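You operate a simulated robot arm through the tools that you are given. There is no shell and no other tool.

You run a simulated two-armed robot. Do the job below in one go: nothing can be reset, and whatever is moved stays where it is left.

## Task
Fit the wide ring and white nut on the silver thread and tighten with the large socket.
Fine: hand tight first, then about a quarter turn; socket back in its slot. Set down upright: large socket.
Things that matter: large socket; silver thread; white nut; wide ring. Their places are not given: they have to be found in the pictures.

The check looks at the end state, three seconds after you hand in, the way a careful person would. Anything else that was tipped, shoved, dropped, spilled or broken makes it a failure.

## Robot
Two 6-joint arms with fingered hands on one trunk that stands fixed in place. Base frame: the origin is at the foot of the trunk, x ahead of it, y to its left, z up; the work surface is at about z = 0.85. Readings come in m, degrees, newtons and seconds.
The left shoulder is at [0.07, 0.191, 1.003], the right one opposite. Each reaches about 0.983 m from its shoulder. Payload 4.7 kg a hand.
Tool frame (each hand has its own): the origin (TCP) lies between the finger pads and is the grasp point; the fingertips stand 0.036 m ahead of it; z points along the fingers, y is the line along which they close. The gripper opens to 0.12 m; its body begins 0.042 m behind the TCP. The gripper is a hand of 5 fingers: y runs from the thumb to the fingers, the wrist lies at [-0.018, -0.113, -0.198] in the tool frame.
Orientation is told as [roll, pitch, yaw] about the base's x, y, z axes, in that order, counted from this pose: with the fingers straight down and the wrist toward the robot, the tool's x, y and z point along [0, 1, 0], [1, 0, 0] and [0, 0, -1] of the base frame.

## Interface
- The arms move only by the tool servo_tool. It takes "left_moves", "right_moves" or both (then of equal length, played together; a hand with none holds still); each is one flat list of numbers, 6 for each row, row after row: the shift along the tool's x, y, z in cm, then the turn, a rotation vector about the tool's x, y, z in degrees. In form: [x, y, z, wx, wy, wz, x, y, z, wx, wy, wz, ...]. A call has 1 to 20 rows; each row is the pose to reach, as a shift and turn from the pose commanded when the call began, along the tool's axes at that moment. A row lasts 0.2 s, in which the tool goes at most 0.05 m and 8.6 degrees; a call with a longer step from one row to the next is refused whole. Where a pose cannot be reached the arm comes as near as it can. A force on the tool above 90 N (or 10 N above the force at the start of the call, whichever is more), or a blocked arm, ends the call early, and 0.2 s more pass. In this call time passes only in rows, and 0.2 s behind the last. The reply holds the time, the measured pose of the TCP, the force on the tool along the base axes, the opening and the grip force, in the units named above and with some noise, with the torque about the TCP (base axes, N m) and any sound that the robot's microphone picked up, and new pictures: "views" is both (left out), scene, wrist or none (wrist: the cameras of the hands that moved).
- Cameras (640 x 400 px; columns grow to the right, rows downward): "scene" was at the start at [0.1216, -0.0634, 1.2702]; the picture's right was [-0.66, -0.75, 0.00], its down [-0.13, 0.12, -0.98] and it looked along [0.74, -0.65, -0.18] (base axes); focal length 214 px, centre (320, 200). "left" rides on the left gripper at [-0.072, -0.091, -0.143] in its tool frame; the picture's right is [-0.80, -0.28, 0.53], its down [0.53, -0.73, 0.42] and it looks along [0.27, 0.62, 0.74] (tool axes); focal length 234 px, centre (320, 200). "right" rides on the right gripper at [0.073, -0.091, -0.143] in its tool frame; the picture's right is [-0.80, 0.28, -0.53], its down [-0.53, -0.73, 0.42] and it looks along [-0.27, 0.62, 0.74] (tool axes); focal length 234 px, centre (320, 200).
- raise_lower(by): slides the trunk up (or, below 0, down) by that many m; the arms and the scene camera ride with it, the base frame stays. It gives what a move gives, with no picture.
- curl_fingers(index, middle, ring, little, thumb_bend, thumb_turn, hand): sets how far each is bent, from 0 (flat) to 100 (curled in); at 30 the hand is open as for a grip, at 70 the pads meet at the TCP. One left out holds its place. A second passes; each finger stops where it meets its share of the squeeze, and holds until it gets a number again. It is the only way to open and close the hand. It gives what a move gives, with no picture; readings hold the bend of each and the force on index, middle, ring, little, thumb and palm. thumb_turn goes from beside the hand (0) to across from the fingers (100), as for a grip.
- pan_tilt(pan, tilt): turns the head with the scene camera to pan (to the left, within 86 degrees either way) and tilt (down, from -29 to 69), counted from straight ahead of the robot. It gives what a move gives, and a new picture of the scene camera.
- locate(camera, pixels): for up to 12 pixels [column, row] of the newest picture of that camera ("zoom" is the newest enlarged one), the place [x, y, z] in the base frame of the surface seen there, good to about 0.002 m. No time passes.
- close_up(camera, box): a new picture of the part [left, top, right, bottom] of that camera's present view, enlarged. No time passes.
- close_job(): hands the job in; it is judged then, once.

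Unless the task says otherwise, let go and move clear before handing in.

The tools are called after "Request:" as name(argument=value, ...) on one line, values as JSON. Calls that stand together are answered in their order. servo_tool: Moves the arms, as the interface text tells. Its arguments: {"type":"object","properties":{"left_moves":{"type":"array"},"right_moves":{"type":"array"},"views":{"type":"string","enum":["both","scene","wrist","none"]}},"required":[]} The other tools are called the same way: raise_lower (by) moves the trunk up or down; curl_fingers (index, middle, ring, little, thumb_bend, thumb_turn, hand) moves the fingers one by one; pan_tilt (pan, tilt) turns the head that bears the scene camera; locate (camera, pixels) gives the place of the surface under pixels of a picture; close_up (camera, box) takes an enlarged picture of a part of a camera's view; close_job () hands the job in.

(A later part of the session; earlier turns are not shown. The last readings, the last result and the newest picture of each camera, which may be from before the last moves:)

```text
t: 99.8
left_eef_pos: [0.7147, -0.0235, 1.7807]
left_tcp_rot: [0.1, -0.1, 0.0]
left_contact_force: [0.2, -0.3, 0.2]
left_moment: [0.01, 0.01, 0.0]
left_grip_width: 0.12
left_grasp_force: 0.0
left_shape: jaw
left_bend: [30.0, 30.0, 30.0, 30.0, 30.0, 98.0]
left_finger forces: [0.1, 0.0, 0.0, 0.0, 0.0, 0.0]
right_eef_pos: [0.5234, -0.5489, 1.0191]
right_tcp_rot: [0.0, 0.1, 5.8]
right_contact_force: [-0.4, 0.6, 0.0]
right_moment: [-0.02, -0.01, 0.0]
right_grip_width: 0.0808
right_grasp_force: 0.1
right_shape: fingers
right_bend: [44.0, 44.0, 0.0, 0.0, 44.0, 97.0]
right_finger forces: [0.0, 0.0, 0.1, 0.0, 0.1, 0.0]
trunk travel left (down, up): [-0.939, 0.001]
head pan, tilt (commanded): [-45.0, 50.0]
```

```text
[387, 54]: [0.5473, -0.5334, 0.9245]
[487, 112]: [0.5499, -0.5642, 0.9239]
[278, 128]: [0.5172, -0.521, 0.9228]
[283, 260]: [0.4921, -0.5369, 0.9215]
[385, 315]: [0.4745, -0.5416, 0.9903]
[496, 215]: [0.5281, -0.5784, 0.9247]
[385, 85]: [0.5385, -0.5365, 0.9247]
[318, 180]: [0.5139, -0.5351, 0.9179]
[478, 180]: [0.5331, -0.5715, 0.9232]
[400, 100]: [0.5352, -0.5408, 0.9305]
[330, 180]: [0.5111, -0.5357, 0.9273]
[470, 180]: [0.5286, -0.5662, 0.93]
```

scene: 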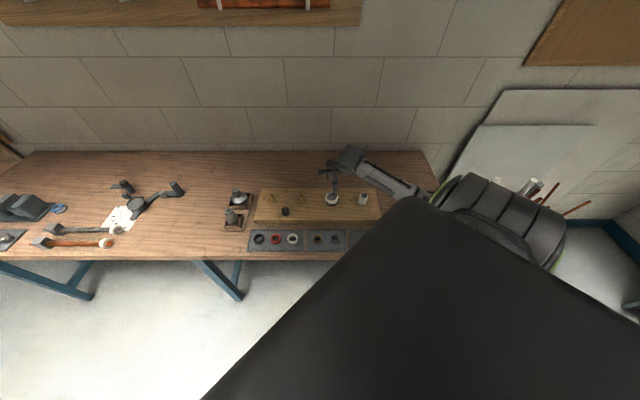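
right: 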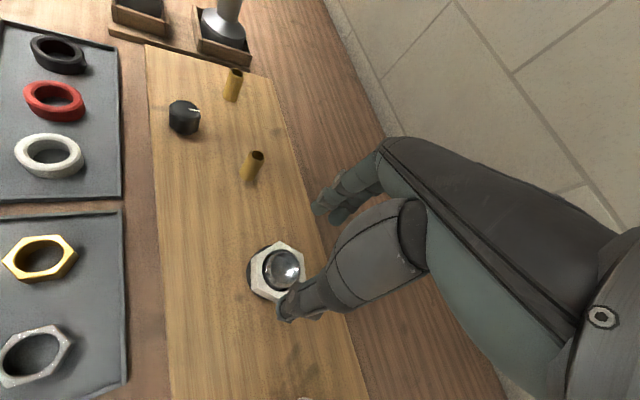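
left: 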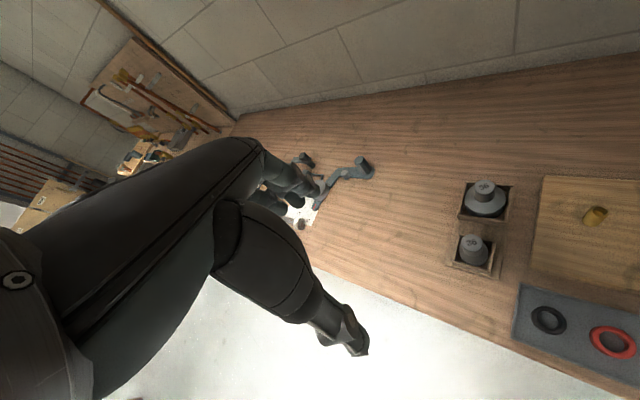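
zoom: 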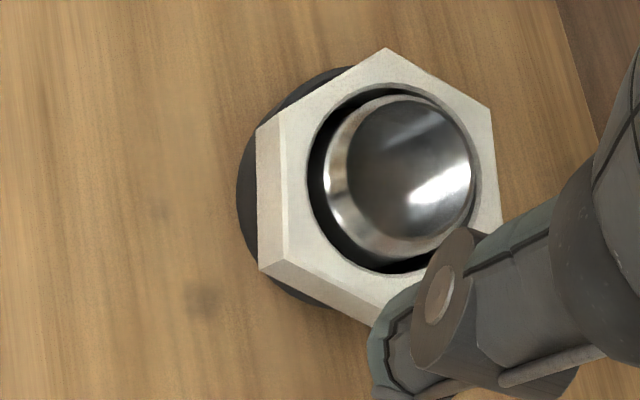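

The nut centre is (0.522, −0.550), concentric with the stud, flats facing 6°. I'll grip it here and unscrew in steps, watching the vertical force and height.

Request:
servo_tool(right_moves=[-0.1, -0.05, 2.5, 0, 0, 0, -0.1, -0.05, 5, 0, 0, 0, -0.1, -0.05, 7.1, 0, 0, 0], views="none")

Request:
curl_fingers(hand="right", index=63, middle=63, thumb_bend=64)

Request:
servo_tool(right_moves=[0, 0, 0, 0, 0, -8, 0, 0, 0, 0, 0, -16, 0, 0, 0, 0, 0, -24, 0, 0, 0, 0, 0, -32, 0, 0, 0, 0, 0, -40], views="none")

Request:
servo_tool(right_moves=[0, 0, 0, 0, 0, -8, 0, 0, 0, 0, 0, -16, 0, 0, 0, 0, 0, -24], views="none")

Request:
servo_tool(right_moves=[0, 0, 0, 0, 0, -8, 0, 0, 0, 0, 0, -16, 0, 0, 0, 0, 0, -24], views="wrist")

Request:
close_up(camera="right", box=[240, 190, 360, 310])

Request:
locate(camera="zoom", pixels=[[350, 102], [285, 275], [278, 200], [310, 125], [435, 155], [297, 150], [280, 230], [400, 150]])

```text
t: 100.6
left_eef_pos: [0.7159, -0.0232, 1.781]
left_tcp_rot: [0.0, 0.0, 0.0]
left_contact_force: [-0.6, 0.4, -0.2]
left_moment: [0.0, -0.03, 0.0]
left_grip_width: 0.1198
left_grasp_force: 0.0
left_shape: jaw
left_bend: [30.0, 30.0, 30.0, 30.0, 30.0, 98.0]
left_finger forces: [0.1, 0.1, 0.1, 0.0, 0.1, 0.1]
right_eef_pos: [0.5241, -0.5499, 0.9487]
right_tcp_rot: [0.1, -0.1, 6.1]
right_contact_force: [-0.1, -0.7, -0.7]
right_moment: [-0.01, 0.0, 0.0]
right_grip_width: 0.0809
right_grasp_force: 0.1
right_shape: fingers
right_bend: [44.0, 44.0, 0.0, 0.0, 44.0, 97.0]
right_finger forces: [0.0, 0.1, 0.1, 0.1, 0.0, 0.0]
trunk travel left (down, up): [-0.939, 0.001]
head pan, tilt (commanded): [-45.0, 50.0]
```

```text
t: 101.6
left_eef_pos: [0.7176, -0.0245, 1.7808]
left_tcp_rot: [0.0, 0.0, -0.1]
left_contact_force: [0.7, 0.0, -0.1]
left_moment: [0.0, 0.0, 0.01]
left_grip_width: 0.1196
left_grasp_force: 0.2
left_shape: jaw
left_bend: [30.0, 30.0, 30.0, 30.0, 30.0, 98.0]
left_finger forces: [0.0, 0.1, 0.0, 0.1, 0.0, 0.0]
right_eef_pos: [0.5249, -0.55, 0.9479]
right_tcp_rot: [0.2, 0.0, 6.0]
right_contact_force: [3.3, 0.1, -0.1]
right_moment: [-0.04, -0.19, 0.04]
right_grip_width: 0.0541
right_grasp_force: 13.5
right_shape: fingers
right_bend: [55.0, 57.0, 0.0, 0.0, 53.0, 98.0]
right_finger forces: [7.2, 7.6, 0.1, 0.0, 12.8, 0.1]
trunk travel left (down, up): [-0.939, 0.001]
head pan, tilt (commanded): [-45.0, 50.0]
```

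```text
t: 102.8
left_eef_pos: [0.7157, -0.0224, 1.7818]
left_tcp_rot: [0.1, 0.0, 0.0]
left_contact_force: [0.4, 0.1, 0.9]
left_moment: [-0.05, 0.0, -0.02]
left_grip_width: 0.1199
left_grasp_force: 0.0
left_shape: jaw
left_bend: [30.0, 30.0, 30.0, 30.0, 30.0, 98.0]
left_finger forces: [0.0, 0.0, 0.0, 0.1, 0.1, 0.0]
right_eef_pos: [0.5231, -0.5502, 0.9474]
right_tcp_rot: [0.0, -0.2, 46.1]
right_contact_force: [-1.0, -2.0, 5.4]
right_moment: [-0.05, 0.02, -0.18]
right_grip_width: 0.0542
right_grasp_force: 13.2
right_shape: fingers
right_bend: [55.0, 58.0, 0.0, 0.0, 54.0, 97.0]
right_finger forces: [7.2, 6.1, 0.0, 0.1, 14.5, 0.0]
trunk travel left (down, up): [-0.939, 0.001]
head pan, tilt (commanded): [-45.0, 50.0]
```

```text
t: 103.6
left_eef_pos: [0.7155, -0.0232, 1.7805]
left_tcp_rot: [0.0, 0.0, -0.1]
left_contact_force: [-0.1, 0.8, -0.2]
left_moment: [-0.03, 0.06, -0.04]
left_grip_width: 0.1199
left_grasp_force: 0.0
left_shape: jaw
left_bend: [30.0, 30.0, 30.0, 30.0, 30.0, 98.0]
left_finger forces: [0.0, 0.1, 0.0, 0.0, 0.0, 0.0]
right_eef_pos: [0.5238, -0.5484, 0.9473]
right_tcp_rot: [0.0, 0.0, 70.2]
right_contact_force: [-0.8, -0.6, 5.2]
right_moment: [-0.06, 0.05, -0.15]
right_grip_width: 0.0541
right_grasp_force: 13.9
right_shape: fingers
right_bend: [55.0, 58.0, 0.0, 0.0, 54.0, 97.0]
right_finger forces: [7.5, 6.0, 0.0, 0.1, 14.3, 0.1]
trunk travel left (down, up): [-0.939, 0.001]
head pan, tilt (commanded): [-45.0, 50.0]
```

```text
t: 104.4
left_eef_pos: [0.7159, -0.0229, 1.7805]
left_tcp_rot: [0.1, 0.0, -0.1]
left_contact_force: [0.7, 0.5, 0.1]
left_moment: [0.0, 0.03, 0.04]
left_grip_width: 0.1195
left_grasp_force: 0.0
left_shape: jaw
left_bend: [30.0, 30.0, 30.0, 30.0, 30.0, 98.0]
left_finger forces: [0.0, 0.1, 0.1, 0.0, 0.0, 0.1]
right_eef_pos: [0.5235, -0.5493, 0.9473]
right_tcp_rot: [0.0, 0.0, 94.1]
right_contact_force: [0.3, 0.2, 5.0]
right_moment: [-0.04, -0.04, -0.08]
right_grip_width: 0.0541
right_grasp_force: 13.6
right_shape: fingers
right_bend: [55.0, 58.0, 0.0, 0.0, 54.0, 97.0]
right_finger forces: [7.2, 7.0, 0.0, 0.0, 14.4, 0.1]
trunk travel left (down, up): [-0.939, 0.001]
head pan, tilt (commanded): [-45.0, 50.0]
```

right: 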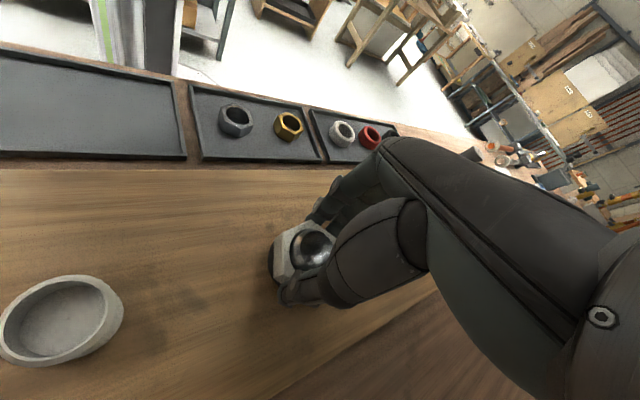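

```text
3.33 times, centred on (300, 250) of right
```

zoom: 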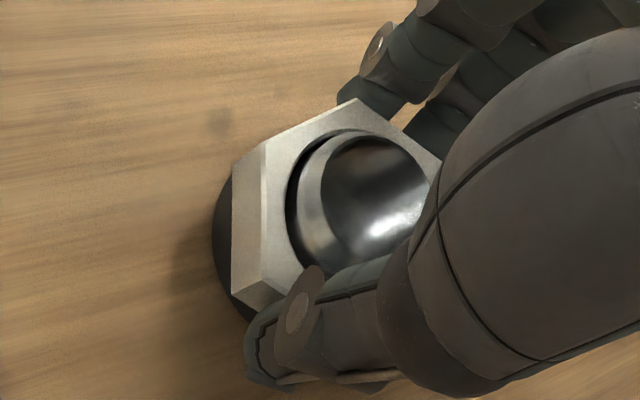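

```text
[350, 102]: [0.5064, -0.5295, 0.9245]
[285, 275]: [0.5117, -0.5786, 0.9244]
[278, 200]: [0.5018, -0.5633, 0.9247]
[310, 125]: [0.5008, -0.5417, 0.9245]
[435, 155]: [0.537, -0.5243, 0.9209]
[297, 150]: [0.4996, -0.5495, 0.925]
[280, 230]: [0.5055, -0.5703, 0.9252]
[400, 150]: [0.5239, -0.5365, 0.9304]
```

After 88° back there is still no climb (top 0.9246), though the hand feels +5 N upward. I'll lift 4 mm and compare the pull with before to see if the anchor height has moved.

Request:
servo_tool(right_moves=[0, 0, -0.2, 0, 0, -6, 0, 0, -0.2, 0, 0, -14, 0, 0, -0.2, 0, 0, -20], views="none")

Request:
servo_tool(right_moves=[0, 0, -0.3, 0, 0, 0, 0, 0, -0.6, 0, 0, 0], views="wrist")

Request:
close_up(camera="right", box=[240, 190, 360, 310])

Request:
locate(camera="zoom", pixels=[[350, 105], [285, 275], [278, 200], [310, 125], [435, 155], [297, 150], [280, 230], [400, 150]])

```text
t: 105.2
left_eef_pos: [0.7156, -0.0233, 1.7801]
left_tcp_rot: [0.0, 0.0, 0.0]
left_contact_force: [0.7, 0.9, 0.4]
left_moment: [0.02, -0.01, 0.0]
left_grip_width: 0.1202
left_grasp_force: 0.0
left_shape: jaw
left_bend: [30.0, 30.0, 30.0, 30.0, 30.0, 98.0]
left_finger forces: [0.1, 0.1, 0.1, 0.0, 0.0, 0.0]
right_eef_pos: [0.5232, -0.5497, 0.95]
right_tcp_rot: [0.0, -0.1, 113.9]
right_contact_force: [-0.8, 2.5, 0.3]
right_moment: [0.1, 0.0, -0.03]
right_grip_width: 0.0535
right_grasp_force: 14.1
right_shape: fingers
right_bend: [55.0, 58.0, 0.0, 0.0, 54.0, 98.0]
right_finger forces: [7.7, 7.3, 0.0, 0.0, 13.1, 0.0]
trunk travel left (down, up): [-0.939, 0.001]
head pan, tilt (commanded): [-45.0, 50.0]
```

```text
t: 105.8
left_eef_pos: [0.7164, -0.0248, 1.7796]
left_tcp_rot: [-0.1, 0.0, 0.0]
left_contact_force: [-0.7, 0.0, 0.6]
left_moment: [0.01, 0.02, -0.02]
left_grip_width: 0.1196
left_grasp_force: 0.1
left_shape: jaw
left_bend: [30.0, 30.0, 30.0, 30.0, 30.0, 98.0]
left_finger forces: [0.0, 0.1, 0.1, 0.0, 0.0, 0.0]
right_eef_pos: [0.524, -0.5518, 0.954]
right_tcp_rot: [0.1, -0.2, 114.0]
right_contact_force: [-1.9, 3.4, -10.2]
right_moment: [0.17, 0.08, 0.0]
right_grip_width: 0.0539
right_grasp_force: 13.4
right_shape: fingers
right_bend: [55.0, 58.0, 0.0, 0.0, 54.0, 98.0]
right_finger forces: [8.2, 7.2, 0.0, 0.0, 11.3, 0.0]
trunk travel left (down, up): [-0.939, 0.001]
head pan, tilt (commanded): [-45.0, 50.0]
```

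right: 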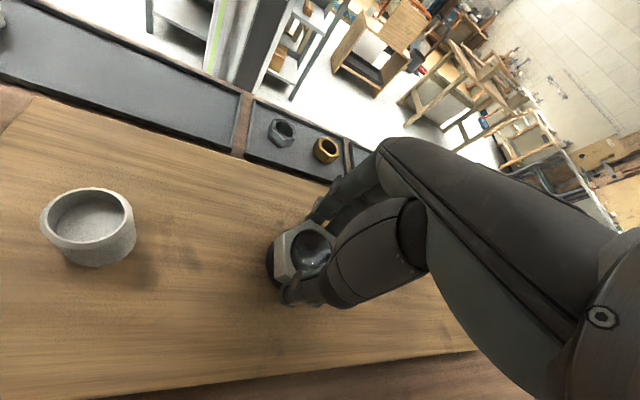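

```text
3.33 times, centred on (300, 250) of right
```

zoom: 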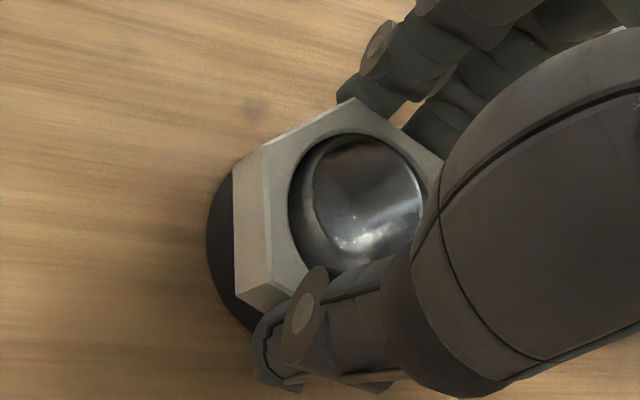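

```text
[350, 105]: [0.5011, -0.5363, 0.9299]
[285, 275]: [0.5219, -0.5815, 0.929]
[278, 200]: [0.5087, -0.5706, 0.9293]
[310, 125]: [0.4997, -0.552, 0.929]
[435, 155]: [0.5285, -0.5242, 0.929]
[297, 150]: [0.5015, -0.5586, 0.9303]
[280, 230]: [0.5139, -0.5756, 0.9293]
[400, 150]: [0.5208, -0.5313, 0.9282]
```

Now the anchor has risen: lifted to 0.9294 the pull is only 10.2 N instead of 17, so the thread did unwind about 1.6–2 mm, meaning the snug point is about 28° clockwise from here. I'll lower the nut and turn it clockwise about 38° so it sits just hand-tight on the ring.

Request:
servo_tool(right_moves=[0, 0, 0.25, 0, 0, 0, 0, 0, 0.45, 0, 0, 6, 0, 0, 0.55, 0, 0, 13, 0, 0, 0.65, 0, 0, 20], views="none")

Request:
servo_tool(right_moves=[0, 0, 0.05, 0, 0, 6, 0, 0, 0.1, 0, 0, 12, 0, 0, 0.1, 0, 0, 18], views="wrist")

Request:
close_up(camera="right", box=[240, 190, 360, 310])

Request:
locate(camera="zoom", pixels=[[350, 105], [285, 275], [278, 200], [310, 125], [435, 155], [297, 150], [280, 230], [400, 150]])

```text
t: 106.8
left_eef_pos: [0.7144, -0.0236, 1.7806]
left_tcp_rot: [-0.1, 0.0, -0.1]
left_contact_force: [-0.3, 0.5, -1.2]
left_moment: [-0.03, 0.0, -0.02]
left_grip_width: 0.1197
left_grasp_force: 0.0
left_shape: jaw
left_bend: [30.0, 30.0, 30.0, 30.0, 30.0, 98.0]
left_finger forces: [0.1, 0.1, 0.1, 0.0, 0.0, 0.1]
right_eef_pos: [0.5242, -0.5497, 0.9497]
right_tcp_rot: [-0.1, -0.1, 93.9]
right_contact_force: [1.1, -0.3, -0.5]
right_moment: [0.02, 0.0, 0.0]
right_grip_width: 0.0537
right_grasp_force: 13.9
right_shape: fingers
right_bend: [55.0, 58.0, 0.0, 0.0, 54.0, 98.0]
right_finger forces: [7.0, 6.6, 0.0, 0.1, 13.6, 0.1]
trunk travel left (down, up): [-0.939, 0.001]
head pan, tilt (commanded): [-45.0, 50.0]
```

```text
t: 107.6
left_eef_pos: [0.714, -0.0225, 1.781]
left_tcp_rot: [0.0, 0.0, 0.0]
left_contact_force: [0.0, 0.3, 0.4]
left_moment: [0.0, 0.01, -0.01]
left_grip_width: 0.1195
left_grasp_force: 0.1
left_shape: jaw
left_bend: [30.0, 30.0, 30.0, 30.0, 30.0, 98.0]
left_finger forces: [0.0, 0.0, 0.0, 0.0, 0.0, 0.0]
right_eef_pos: [0.523, -0.5512, 0.9478]
right_tcp_rot: [0.0, -0.2, 75.9]
right_contact_force: [-1.2, 1.1, 0.1]
right_moment: [0.13, 0.0, 0.03]
right_grip_width: 0.0535
right_grasp_force: 14.1
right_shape: fingers
right_bend: [55.0, 58.0, 0.0, 0.0, 54.0, 98.0]
right_finger forces: [7.0, 7.6, 0.0, 0.0, 13.6, 0.0]
trunk travel left (down, up): [-0.939, 0.001]
head pan, tilt (commanded): [-45.0, 50.0]
```

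right: 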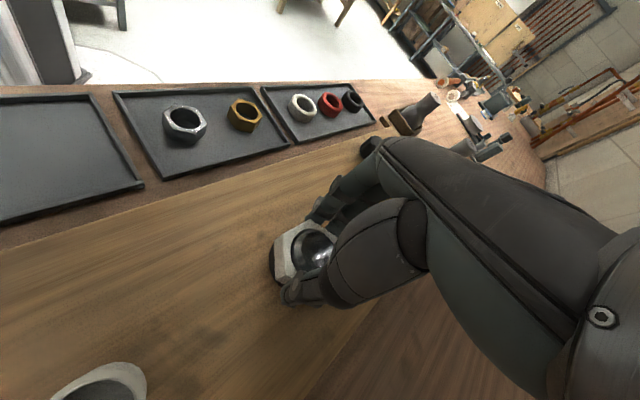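

```text
3.33 times, centred on (300, 250) of right
```

zoom: 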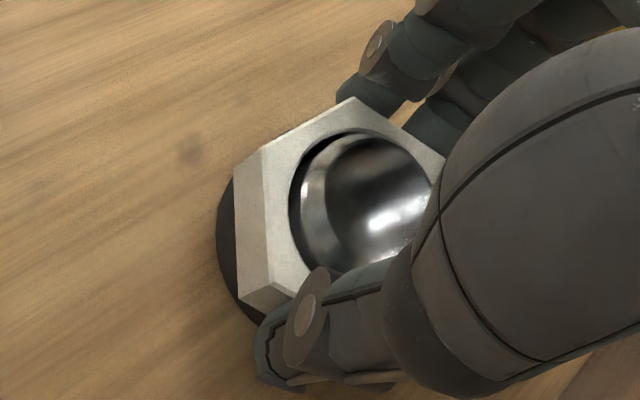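

```text
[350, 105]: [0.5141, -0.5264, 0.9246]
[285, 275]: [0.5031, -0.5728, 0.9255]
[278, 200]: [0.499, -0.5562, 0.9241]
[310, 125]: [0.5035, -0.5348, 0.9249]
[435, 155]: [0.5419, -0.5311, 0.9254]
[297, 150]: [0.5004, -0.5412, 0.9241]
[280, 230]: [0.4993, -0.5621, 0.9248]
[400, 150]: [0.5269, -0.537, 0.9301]
```

The nut is level at its seat (0.9248), essentially hand-tight. I'll release it, rise and look at how it sits before fetching the large socket.

Request:
curl_fingers(hand="right", index=44, middle=44, thumb_bend=44)

Request:
servo_tool(right_moves=[0, 0, -3, 0, 0, 0, 0, 0, -6, 0, 0, 4, 0, 0, -9, 0, 0, 12, 0, 0, -12, 0, 0, 20, 0, 0, -12, 0, 0, 28, 0, 0, -12, 0, 0, 36, 0, 0, -12, 0, 0, 44, 0, 0, -12, 0, 0, 52, 0, 0, -12, 0, 0, 60, 0, 0, -12, 0, 0, 68, 0, 0, -12, 0, 0, 76], views="both")

Request:
close_up(camera="right", box=[215, 230, 305, 320])

```text
t: 108.6
left_eef_pos: [0.7165, -0.0236, 1.7807]
left_tcp_rot: [-0.1, 0.0, 0.0]
left_contact_force: [-0.2, 0.7, 0.0]
left_moment: [0.01, 0.0, 0.02]
left_grip_width: 0.1197
left_grasp_force: 0.1
left_shape: jaw
left_bend: [30.0, 30.0, 30.0, 30.0, 30.0, 98.0]
left_finger forces: [0.1, 0.0, 0.1, 0.0, 0.1, 0.1]
right_eef_pos: [0.5241, -0.5495, 0.9479]
right_tcp_rot: [0.0, -0.1, 76.0]
right_contact_force: [0.1, 0.7, 0.5]
right_moment: [-0.01, 0.01, -0.01]
right_grip_width: 0.0808
right_grasp_force: 0.0
right_shape: fingers
right_bend: [44.0, 44.0, 0.0, 0.0, 44.0, 97.0]
right_finger forces: [0.0, 0.0, 0.0, 0.0, 0.0, 0.0]
trunk travel left (down, up): [-0.939, 0.001]
head pan, tilt (commanded): [-45.0, 50.0]
```

```text
t: 111.0
left_eef_pos: [0.7161, -0.0234, 1.7801]
left_tcp_rot: [-0.1, -0.1, 0.0]
left_contact_force: [0.4, 0.3, -0.3]
left_moment: [0.0, 0.03, -0.02]
left_grip_width: 0.1199
left_grasp_force: 0.0
left_shape: jaw
left_bend: [30.0, 30.0, 30.0, 30.0, 30.0, 98.0]
left_finger forces: [0.1, 0.0, 0.1, 0.1, 0.1, 0.0]
right_eef_pos: [0.523, -0.5503, 1.0669]
right_tcp_rot: [0.0, 0.0, -0.2]
right_contact_force: [0.3, 0.1, -0.2]
right_moment: [0.0, 0.02, -0.02]
right_grip_width: 0.081
right_grasp_force: 0.1
right_shape: fingers
right_bend: [44.0, 44.0, 0.0, 0.0, 44.0, 97.0]
right_finger forces: [0.0, 0.0, 0.0, 0.1, 0.0, 0.0]
trunk travel left (down, up): [-0.939, 0.001]
head pan, tilt (commanded): [-45.0, 50.0]
```

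scene: 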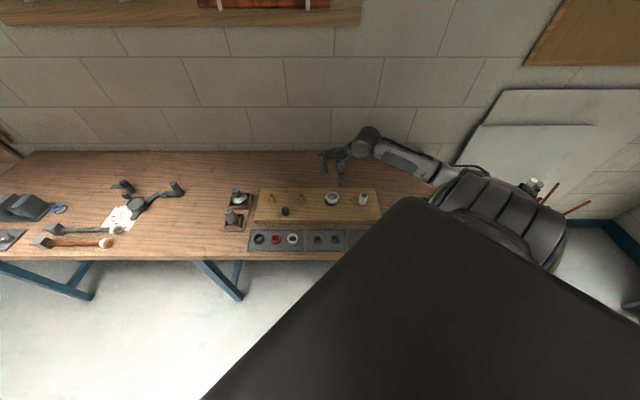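
right: 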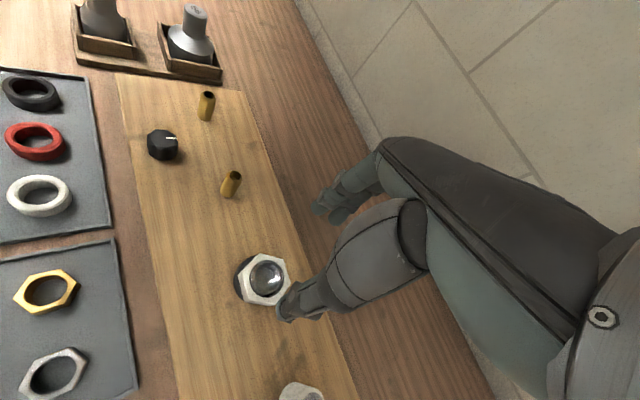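

```text
4.44 times, centred on (260, 275) of right
```

zoom: 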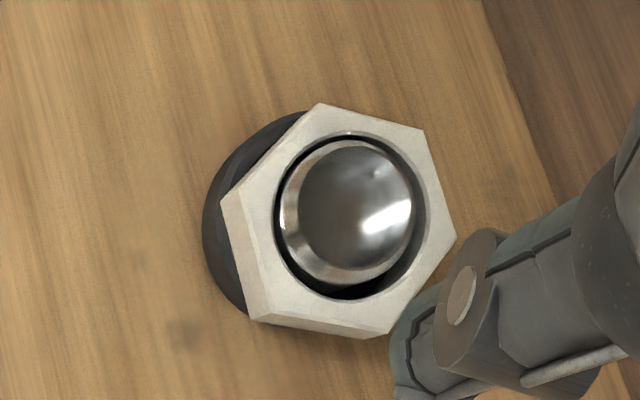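

Request:
locate(camera="zoom", pixels=[[320, 107], [422, 132], [453, 235], [384, 331], [262, 300], [230, 200], [240, 195], [265, 305], [345, 135], [280, 215], [425, 215], [340, 300]])

Request:
locate(camera="zoom", pixels=[[345, 143], [412, 205], [283, 205], [340, 283], [270, 128], [208, 210], [235, 290], [218, 160]])

```text
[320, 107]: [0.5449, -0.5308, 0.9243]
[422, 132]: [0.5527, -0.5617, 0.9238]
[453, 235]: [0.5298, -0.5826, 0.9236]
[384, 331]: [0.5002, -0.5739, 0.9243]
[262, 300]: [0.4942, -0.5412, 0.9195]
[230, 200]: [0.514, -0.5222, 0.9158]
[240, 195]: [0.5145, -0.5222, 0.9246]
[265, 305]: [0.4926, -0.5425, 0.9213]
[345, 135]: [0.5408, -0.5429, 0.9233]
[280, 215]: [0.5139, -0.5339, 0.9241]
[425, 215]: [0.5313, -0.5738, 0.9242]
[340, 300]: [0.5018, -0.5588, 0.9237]
```

```text
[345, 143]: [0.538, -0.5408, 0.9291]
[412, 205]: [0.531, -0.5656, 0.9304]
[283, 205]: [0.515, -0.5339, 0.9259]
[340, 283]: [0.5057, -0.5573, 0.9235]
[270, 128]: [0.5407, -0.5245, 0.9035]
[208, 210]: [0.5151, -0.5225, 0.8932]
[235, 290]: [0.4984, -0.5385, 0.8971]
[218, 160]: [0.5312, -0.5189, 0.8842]
```

Nut centre is (0.5226, −0.5522), flats facing about 13°, nearly concentric with the stud. Now I'll go over to the large socket and look at it closely.

Request:
servo_tool(right_moves=[3.1, 2.7, -1.3, 0, 0, 0, 6.2, 5.4, -1.3, 0, 0, 0, 9.3, 8.1, -1.3, 0, 0, 0, 12.5, 10.8, -1.3, 0, 0, 0, 15.6, 13.5, -1.3, 0, 0, 0, 18.7, 16.2, -1.3, 0, 0, 0, 21.8, 19, -1.3, 0, 0, 0, 25, 21.7, -1.3, 0, 0, 0], views="both")

Request:
close_up(camera="right", box=[200, 130, 400, 330])

Request:
close_up(camera="scene", box=[210, 175, 274, 235])

```text
t: 112.8
left_eef_pos: [0.7175, -0.0208, 1.7801]
left_tcp_rot: [-0.1, 0.1, 0.0]
left_contact_force: [-0.4, 0.4, 0.5]
left_moment: [-0.04, -0.01, -0.02]
left_grip_width: 0.1199
left_grasp_force: 0.1
left_shape: jaw
left_bend: [30.0, 30.0, 30.0, 30.0, 30.0, 98.0]
left_finger forces: [0.0, 0.0, 0.0, 0.0, 0.0, 0.0]
right_eef_pos: [0.744, -0.2972, 1.0822]
right_tcp_rot: [-0.2, 0.1, -0.2]
right_contact_force: [0.1, 1.2, 0.9]
right_moment: [0.02, -0.02, 0.0]
right_grip_width: 0.0811
right_grasp_force: 0.0
right_shape: fingers
right_bend: [44.0, 44.0, 0.0, 0.0, 44.0, 97.0]
right_finger forces: [0.1, 0.0, 0.0, 0.1, 0.0, 0.0]
trunk travel left (down, up): [-0.939, 0.001]
head pan, tilt (commanded): [-45.0, 50.0]
```

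scene: 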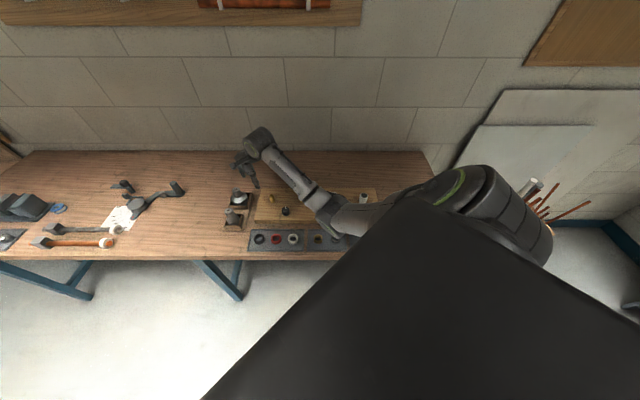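
right: 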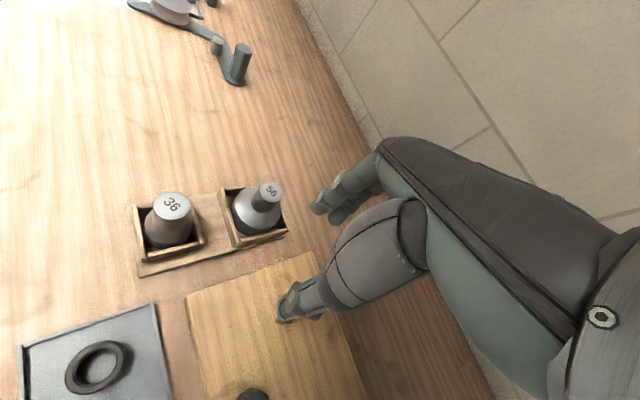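

```text
2.00 times, centred on (300, 230) of right
```

zoom: 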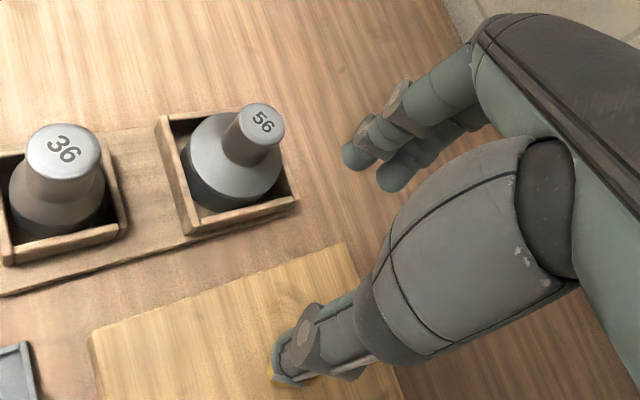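

```text
6.67 times, centred on (242, 205) of scene
```

zoom: 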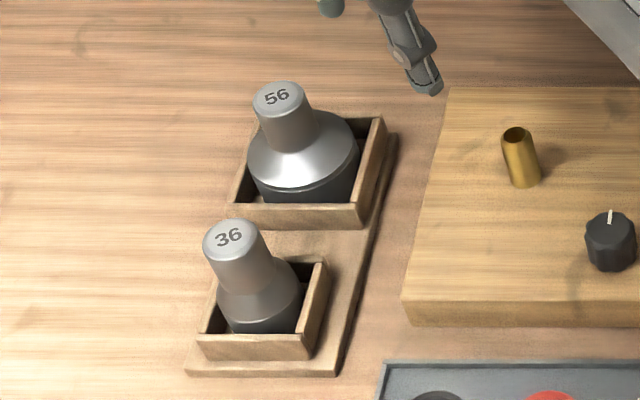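

I'll measure the socket: its shaft top, shaft base and bell, plus the slot walls.

Request:
close_up(camera="right", box=[210, 170, 310, 260])

Request:
locate(camera="zoom", pixels=[[370, 80], [425, 85], [400, 60], [405, 110], [395, 85], [330, 140], [385, 190], [180, 200], [300, 290], [110, 120], [500, 270], [160, 60]])

```text
4.44 times, centred on (260, 215) of right
```

zoom: 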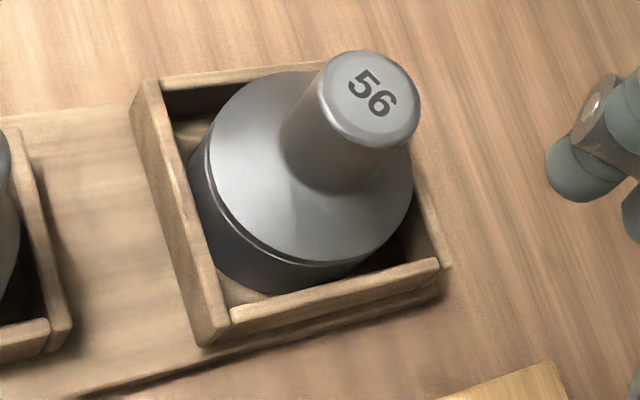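

```text
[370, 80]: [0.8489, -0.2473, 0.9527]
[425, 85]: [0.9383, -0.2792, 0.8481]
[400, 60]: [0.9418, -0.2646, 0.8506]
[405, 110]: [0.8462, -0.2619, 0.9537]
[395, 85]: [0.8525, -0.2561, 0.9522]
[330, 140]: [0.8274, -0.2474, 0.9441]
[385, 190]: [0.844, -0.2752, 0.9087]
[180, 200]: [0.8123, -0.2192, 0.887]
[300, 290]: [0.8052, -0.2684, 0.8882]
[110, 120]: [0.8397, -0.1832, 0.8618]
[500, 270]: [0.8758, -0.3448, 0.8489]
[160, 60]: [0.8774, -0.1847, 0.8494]
```

Request:
locate(camera="zoom", pixels=[[325, 95], [416, 95], [370, 53], [370, 138], [285, 150], [360, 190], [220, 150], [410, 200], [300, 258], [280, 75], [195, 180], [355, 265]])

Request:
locate(camera="zoom", pixels=[[145, 85], [215, 335], [437, 265], [320, 65], [240, 285], [175, 130], [210, 270], [330, 300], [420, 260], [250, 78], [390, 260], [300, 270]])

```text
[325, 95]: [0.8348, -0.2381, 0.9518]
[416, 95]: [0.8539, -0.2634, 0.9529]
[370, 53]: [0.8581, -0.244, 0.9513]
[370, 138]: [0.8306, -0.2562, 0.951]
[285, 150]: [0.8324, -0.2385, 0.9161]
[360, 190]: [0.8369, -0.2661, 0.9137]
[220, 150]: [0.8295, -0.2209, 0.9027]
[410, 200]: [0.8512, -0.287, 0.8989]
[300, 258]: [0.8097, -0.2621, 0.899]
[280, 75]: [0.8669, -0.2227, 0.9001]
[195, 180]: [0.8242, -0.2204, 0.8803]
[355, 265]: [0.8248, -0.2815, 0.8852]
```

```text
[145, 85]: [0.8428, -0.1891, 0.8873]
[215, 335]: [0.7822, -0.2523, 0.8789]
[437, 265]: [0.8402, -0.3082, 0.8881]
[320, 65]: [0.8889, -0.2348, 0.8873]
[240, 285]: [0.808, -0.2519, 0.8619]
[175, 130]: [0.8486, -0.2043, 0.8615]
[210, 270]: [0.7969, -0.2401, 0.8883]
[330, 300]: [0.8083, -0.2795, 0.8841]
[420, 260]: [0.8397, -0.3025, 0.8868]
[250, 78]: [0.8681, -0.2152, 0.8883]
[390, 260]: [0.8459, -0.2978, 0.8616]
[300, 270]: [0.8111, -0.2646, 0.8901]
```

The socket's shaft is about 33 mm thick, centred at (0.844, −0.2505), from z 0.915 up to 0.9525; its base rests at about z 0.8615 in a box whose walls end at 0.888. I'll bring the open hand over the shaft.

Request:
servo_tool(right_moves=[1.2, 2.5, 0, 0, 0, 0, 2.3, 5, 0, 0, 0, 0, 3.4, 7.5, 2, 0, 0, 0, 4.4, 10, 4.5, 0, 0, 0], views="both")

Request:
close_up(camera="right", box=[220, 170, 380, 330])

```text
t: 113.8
left_eef_pos: [0.7169, -0.0241, 1.7797]
left_tcp_rot: [0.0, 0.1, 0.0]
left_contact_force: [0.1, 1.2, 0.9]
left_moment: [-0.01, 0.03, 0.02]
left_grip_width: 0.1197
left_grasp_force: 0.1
left_shape: jaw
left_bend: [30.0, 30.0, 30.0, 30.0, 30.0, 98.0]
left_finger forces: [0.0, 0.0, 0.1, 0.1, 0.1, 0.1]
right_eef_pos: [0.8421, -0.2558, 1.0369]
right_tcp_rot: [0.1, 0.1, -0.1]
right_contact_force: [-0.6, -0.6, -0.6]
right_moment: [0.0, 0.01, 0.0]
right_grip_width: 0.0807
right_grasp_force: 0.0
right_shape: fingers
right_bend: [44.0, 44.0, 0.0, 0.0, 44.0, 97.0]
right_finger forces: [0.1, 0.1, 0.1, 0.1, 0.0, 0.0]
trunk travel left (down, up): [-0.939, 0.001]
head pan, tilt (commanded): [-45.0, 50.0]
```

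scene: 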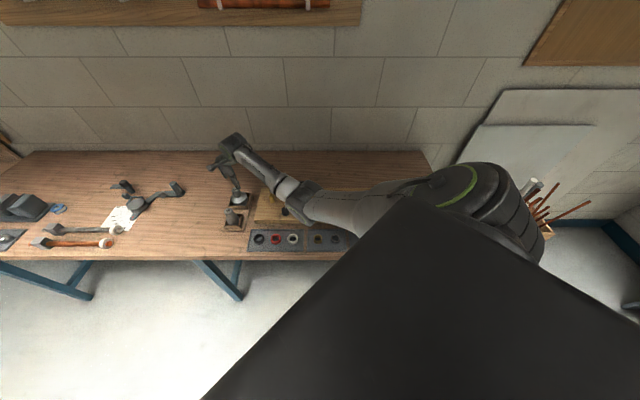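
right: 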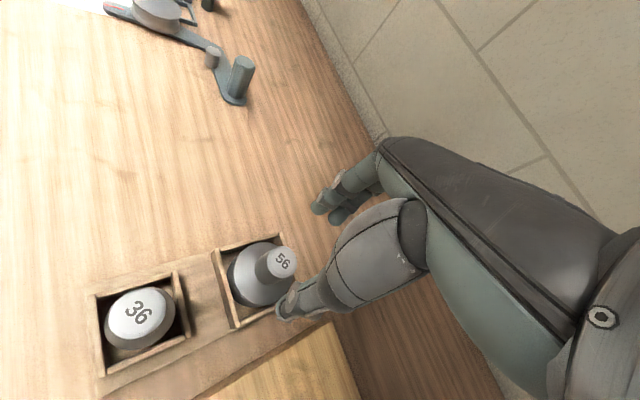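

```text
2.50 times, centred on (300, 250) of right
```

zoom: 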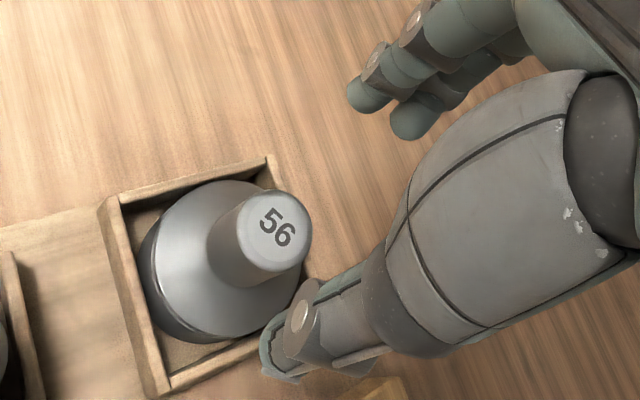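

Request:
locate(camera="zoom", pixels=[[242, 232], [309, 230], [276, 195], [276, 268], [275, 230], [250, 205], [303, 256], [300, 205], [250, 258], [365, 100], [405, 130], [280, 360]])

Request:
servo_tool(right_moves=[0, 0, 0, 0, 0, 0], views="none")

```text
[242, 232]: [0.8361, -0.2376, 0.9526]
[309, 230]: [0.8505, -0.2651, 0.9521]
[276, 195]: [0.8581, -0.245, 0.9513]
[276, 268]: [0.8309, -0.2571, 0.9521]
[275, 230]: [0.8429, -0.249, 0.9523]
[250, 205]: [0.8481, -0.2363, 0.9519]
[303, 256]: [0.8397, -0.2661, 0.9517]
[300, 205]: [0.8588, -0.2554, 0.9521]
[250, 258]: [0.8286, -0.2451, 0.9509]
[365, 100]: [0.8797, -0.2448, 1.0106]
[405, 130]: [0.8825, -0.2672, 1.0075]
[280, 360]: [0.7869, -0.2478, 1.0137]
```

```text
t: 114.2
left_eef_pos: [0.7159, -0.0226, 1.7808]
left_tcp_rot: [0.1, 0.0, 0.0]
left_contact_force: [0.6, -0.9, -0.1]
left_moment: [0.02, 0.0, 0.02]
left_grip_width: 0.1197
left_grasp_force: 0.1
left_shape: jaw
left_bend: [30.0, 30.0, 30.0, 30.0, 30.0, 98.0]
left_finger forces: [0.1, 0.0, 0.0, 0.0, 0.1, 0.0]
right_eef_pos: [0.841, -0.2556, 1.0382]
right_tcp_rot: [0.1, 0.0, 0.1]
right_contact_force: [-1.4, -0.3, 0.0]
right_moment: [-0.03, 0.01, 0.01]
right_grip_width: 0.081
right_grasp_force: 0.0
right_shape: fingers
right_bend: [44.0, 44.0, 0.0, 0.0, 44.0, 97.0]
right_finger forces: [0.0, 0.0, 0.0, 0.0, 0.0, 0.0]
trunk travel left (down, up): [-0.939, 0.001]
head pan, tilt (commanded): [-45.0, 50.0]
```

Shaft centre refined to (0.8438, −0.251). I'll line up and descend so the fingertips are just above the cone, then close.

Request:
servo_tool(right_moves=[0.35, 0.2, 2.5, 0, 0, 0, 0.35, 0.2, 5, 0, 0, 0, 0.35, 0.2, 7.5, 0, 0, 0, 0.35, 0.2, 8.1, 0, 0, 0], views="wrist")

Request:
close_up(camera="right", box=[220, 170, 380, 330])

Request:
close_up(camera="scene", box=[200, 165, 274, 235])

```text
t: 115.2
left_eef_pos: [0.7167, -0.0231, 1.7794]
left_tcp_rot: [0.0, -0.1, 0.0]
left_contact_force: [-0.1, -0.2, -0.2]
left_moment: [0.02, 0.01, 0.0]
left_grip_width: 0.1197
left_grasp_force: 0.0
left_shape: jaw
left_bend: [30.0, 30.0, 30.0, 30.0, 30.0, 98.0]
left_finger forces: [0.0, 0.1, 0.1, 0.1, 0.0, 0.0]
right_eef_pos: [0.8447, -0.2529, 0.9556]
right_tcp_rot: [0.1, 0.0, 0.0]
right_contact_force: [0.1, 0.7, -0.1]
right_moment: [-0.04, -0.01, 0.0]
right_grip_width: 0.0807
right_grasp_force: 0.1
right_shape: fingers
right_bend: [44.0, 44.0, 0.0, 0.0, 44.0, 97.0]
right_finger forces: [0.0, 0.0, 0.1, 0.0, 0.1, 0.0]
trunk travel left (down, up): [-0.939, 0.001]
head pan, tilt (commanded): [-45.0, 50.0]
```

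right: 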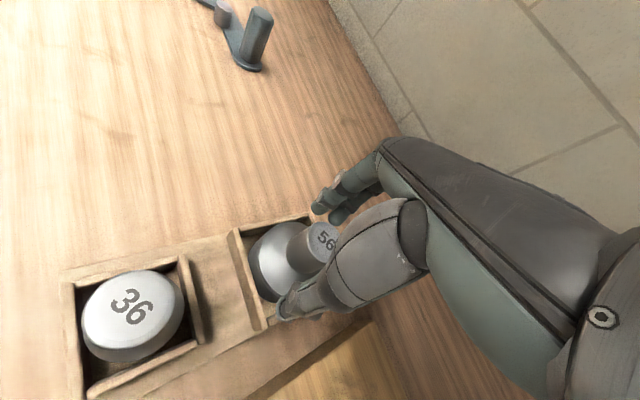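

```text
2.50 times, centred on (300, 250) of right
```

zoom: 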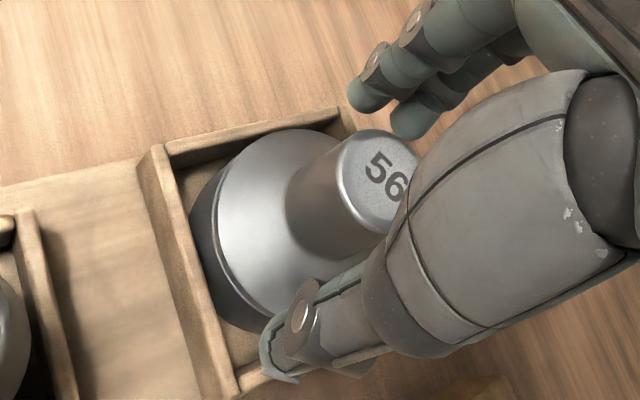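

```text
5.71 times, centred on (237, 200) of scene
```

zoom: 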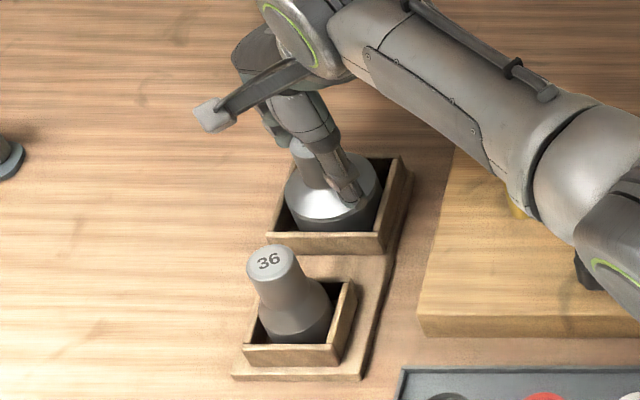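

Fingers straddle the shaft with no contact. I'll close on it firmly.

Request:
curl_fingers(hand="right", index=66, middle=66, thumb_bend=66)

Request:
close_up(camera="right", box=[220, 170, 380, 330])

```text
t: 116.2
left_eef_pos: [0.7159, -0.0234, 1.781]
left_tcp_rot: [0.0, -0.1, 0.0]
left_contact_force: [-0.2, 0.6, 0.7]
left_moment: [0.01, -0.01, 0.04]
left_grip_width: 0.12
left_grasp_force: 0.1
left_shape: jaw
left_bend: [30.0, 30.0, 30.0, 30.0, 30.0, 98.0]
left_finger forces: [0.0, 0.0, 0.0, 0.0, 0.0, 0.1]
right_eef_pos: [0.8452, -0.2535, 0.9547]
right_tcp_rot: [-0.1, 0.0, -0.1]
right_contact_force: [1.1, -1.5, -0.1]
right_moment: [-0.02, -0.04, 0.02]
right_grip_width: 0.0324
right_grasp_force: 6.9
right_shape: fingers
right_bend: [60.0, 64.0, 0.0, 0.0, 61.0, 99.0]
right_finger forces: [4.9, 2.5, 0.0, 0.0, 5.7, 0.1]
trunk travel left (down, up): [-0.939, 0.001]
head pan, tilt (commanded): [-45.0, 50.0]
```

```text
2.50 times, centred on (300, 250) of right
```

zoom: 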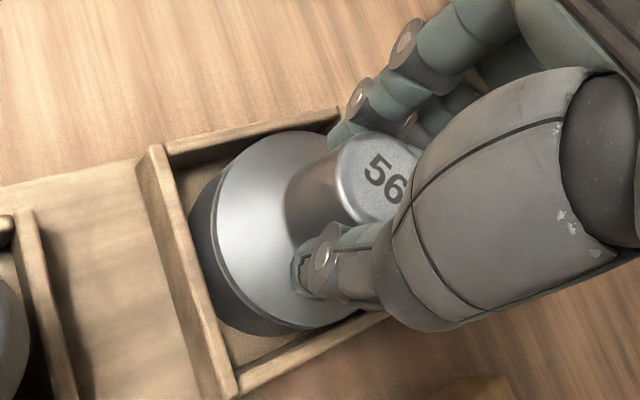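

Grip started (4.9, 2.5 and 5.7 N). The socket is probably heavy, so I'll squeeze harder before lifting.

Request:
curl_fingers(hand="right", index=80, middle=82, thumb_bend=80)

Request:
servo_tool(right_moves=[0, 0, -0.5, 0, 0, 0, 0, 0, -1.0, 0, 0, 0], views="wrist")

Request:
close_up(camera="right", box=[220, 170, 380, 330])

```text
t: 117.2
left_eef_pos: [0.7166, -0.0236, 1.7793]
left_tcp_rot: [-0.1, 0.0, 0.1]
left_contact_force: [0.4, 0.1, 0.2]
left_moment: [0.01, -0.02, -0.02]
left_grip_width: 0.1197
left_grasp_force: 0.0
left_shape: jaw
left_bend: [30.0, 30.0, 30.0, 30.0, 30.0, 98.0]
left_finger forces: [0.1, 0.0, 0.0, 0.1, 0.0, 0.1]
right_eef_pos: [0.8437, -0.2531, 0.9554]
right_tcp_rot: [0.1, 0.0, 0.0]
right_contact_force: [-0.2, -1.6, -0.4]
right_moment: [-0.07, -0.04, 0.02]
right_grip_width: 0.0306
right_grasp_force: 20.2
right_shape: fingers
right_bend: [60.0, 64.0, 0.0, 0.0, 63.0, 99.0]
right_finger forces: [9.2, 9.9, 0.0, 0.0, 20.5, 0.0]
trunk travel left (down, up): [-0.939, 0.001]
head pan, tilt (commanded): [-45.0, 50.0]
```

```text
t: 117.8
left_eef_pos: [0.717, -0.0235, 1.7802]
left_tcp_rot: [0.0, 0.1, 0.0]
left_contact_force: [-0.2, 1.4, -0.3]
left_moment: [0.03, -0.03, -0.01]
left_grip_width: 0.1196
left_grasp_force: 0.0
left_shape: jaw
left_bend: [30.0, 30.0, 30.0, 30.0, 30.0, 98.0]
left_finger forces: [0.0, 0.0, 0.1, 0.0, 0.0, 0.0]
right_eef_pos: [0.8439, -0.2533, 0.9643]
right_tcp_rot: [0.2, 0.1, 0.0]
right_contact_force: [1.7, -0.9, -2.8]
right_moment: [-0.1, -0.1, -0.01]
right_grip_width: 0.0305
right_grasp_force: 19.4
right_shape: fingers
right_bend: [59.0, 64.0, 0.0, 0.0, 64.0, 98.0]
right_finger forces: [9.3, 9.2, 0.0, 0.0, 19.2, 0.1]
trunk travel left (down, up): [-0.939, 0.001]
head pan, tilt (commanded): [-45.0, 50.0]
```

right: 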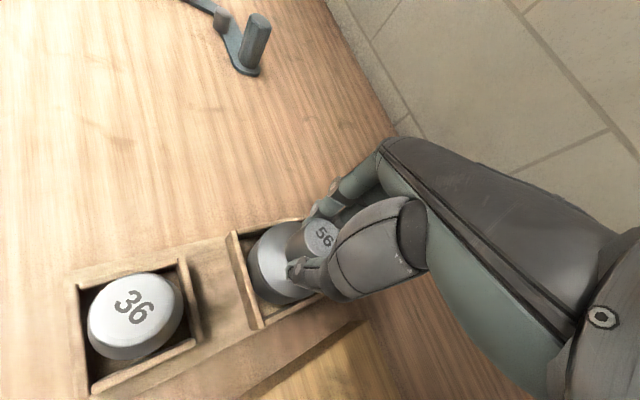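

```text
2.50 times, centred on (300, 250) of right
```

zoom: 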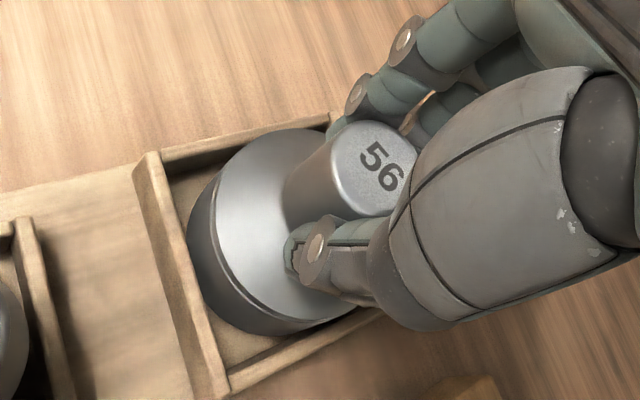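

The socket weighs about 3 N and is coming up with the hand. I'll check it is not tilting, then lift it clear.

Request:
locate(camera="zoom", pixels=[[340, 165], [375, 130], [380, 205], [365, 170], [405, 160], [230, 200], [290, 140], [270, 310], [340, 310]])

Request:
servo_tool(right_moves=[0, 0, -2, 0, 0, 0, 0, 0, -4.5, 0, 0, 0, 0, 0, -7, 0, 0, 0, 0, 0, -9.5, 0, 0, 0], views="both")

Request:
close_up(camera="scene", box=[200, 165, 274, 235])

```text
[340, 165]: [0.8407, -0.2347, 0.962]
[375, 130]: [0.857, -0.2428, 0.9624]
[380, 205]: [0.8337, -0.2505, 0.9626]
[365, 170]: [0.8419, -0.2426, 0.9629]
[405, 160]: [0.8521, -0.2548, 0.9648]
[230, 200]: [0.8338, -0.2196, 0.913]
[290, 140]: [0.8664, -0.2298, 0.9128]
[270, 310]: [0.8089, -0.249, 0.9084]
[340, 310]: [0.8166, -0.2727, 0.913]
```

```text
t: 118.8
left_eef_pos: [0.7153, -0.0244, 1.7801]
left_tcp_rot: [0.0, 0.0, 0.0]
left_contact_force: [0.1, 0.1, 0.1]
left_moment: [-0.01, 0.01, 0.02]
left_grip_width: 0.1196
left_grasp_force: 0.0
left_shape: jaw
left_bend: [30.0, 30.0, 30.0, 30.0, 30.0, 98.0]
left_finger forces: [0.0, 0.1, 0.1, 0.0, 0.0, 0.0]
right_eef_pos: [0.8435, -0.2541, 1.0617]
right_tcp_rot: [0.1, 0.1, -0.2]
right_contact_force: [-0.4, -0.5, -2.9]
right_moment: [-0.02, -0.03, -0.01]
right_grip_width: 0.0303
right_grasp_force: 19.1
right_shape: fingers
right_bend: [59.0, 64.0, 0.0, 0.0, 65.0, 98.0]
right_finger forces: [9.7, 8.9, 0.0, 0.1, 19.9, 0.0]
trunk travel left (down, up): [-0.939, 0.001]
head pan, tilt (commanded): [-45.0, 50.0]
```

scene: 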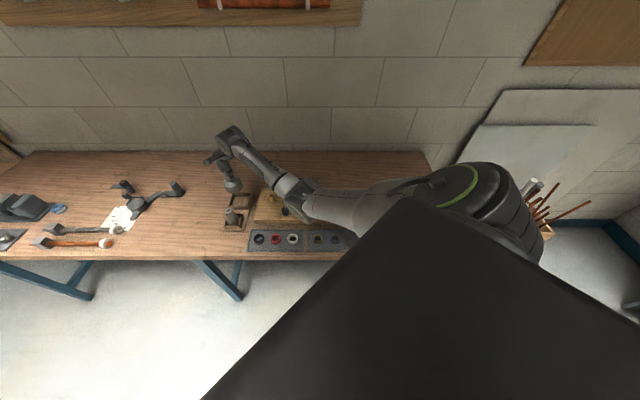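
right: 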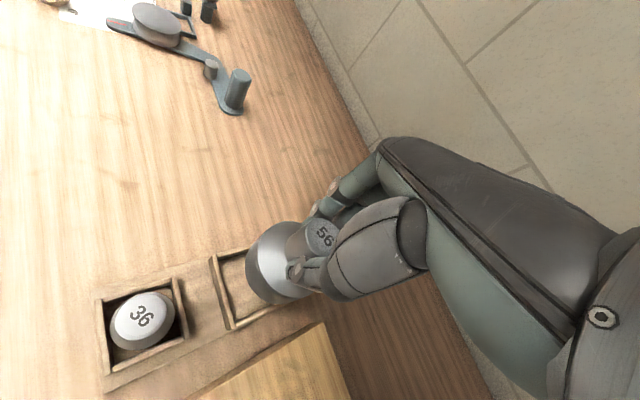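

```text
5.71 times, centred on (237, 200) of scene
```

zoom: 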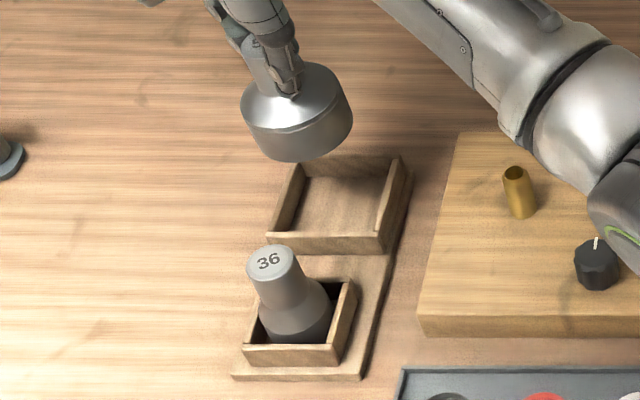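

The socket hangs level and clear of its box. While the slot is visible, I'll record its position for putting the socket back.

Request:
locate(camera="zoom", pixels=[[299, 165], [402, 160], [384, 240], [270, 236], [306, 178], [388, 172], [375, 232], [285, 228], [335, 200], [345, 247], [290, 200], [396, 200]])

Request:
close_up(camera="right", box=[190, 230, 330, 350])

```text
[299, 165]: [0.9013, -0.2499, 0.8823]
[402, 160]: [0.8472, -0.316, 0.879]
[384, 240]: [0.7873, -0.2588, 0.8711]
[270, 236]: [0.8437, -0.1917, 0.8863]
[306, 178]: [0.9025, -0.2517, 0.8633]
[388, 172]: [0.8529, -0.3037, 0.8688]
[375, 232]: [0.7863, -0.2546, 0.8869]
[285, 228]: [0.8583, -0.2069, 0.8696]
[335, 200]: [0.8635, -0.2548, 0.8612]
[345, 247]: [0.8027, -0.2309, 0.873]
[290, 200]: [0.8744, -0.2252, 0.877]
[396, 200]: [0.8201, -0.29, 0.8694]
```

```text
3.33 times, centred on (260, 290) of right
```

zoom: 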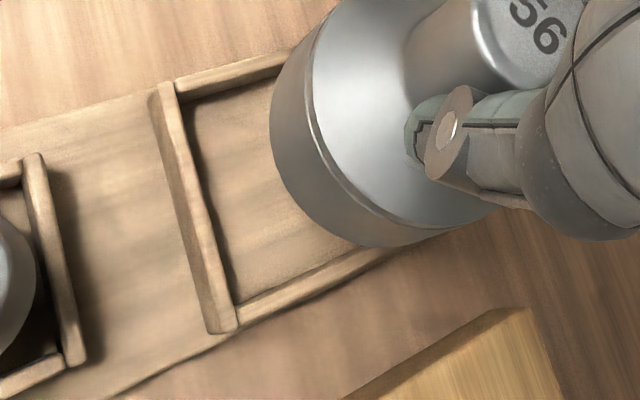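

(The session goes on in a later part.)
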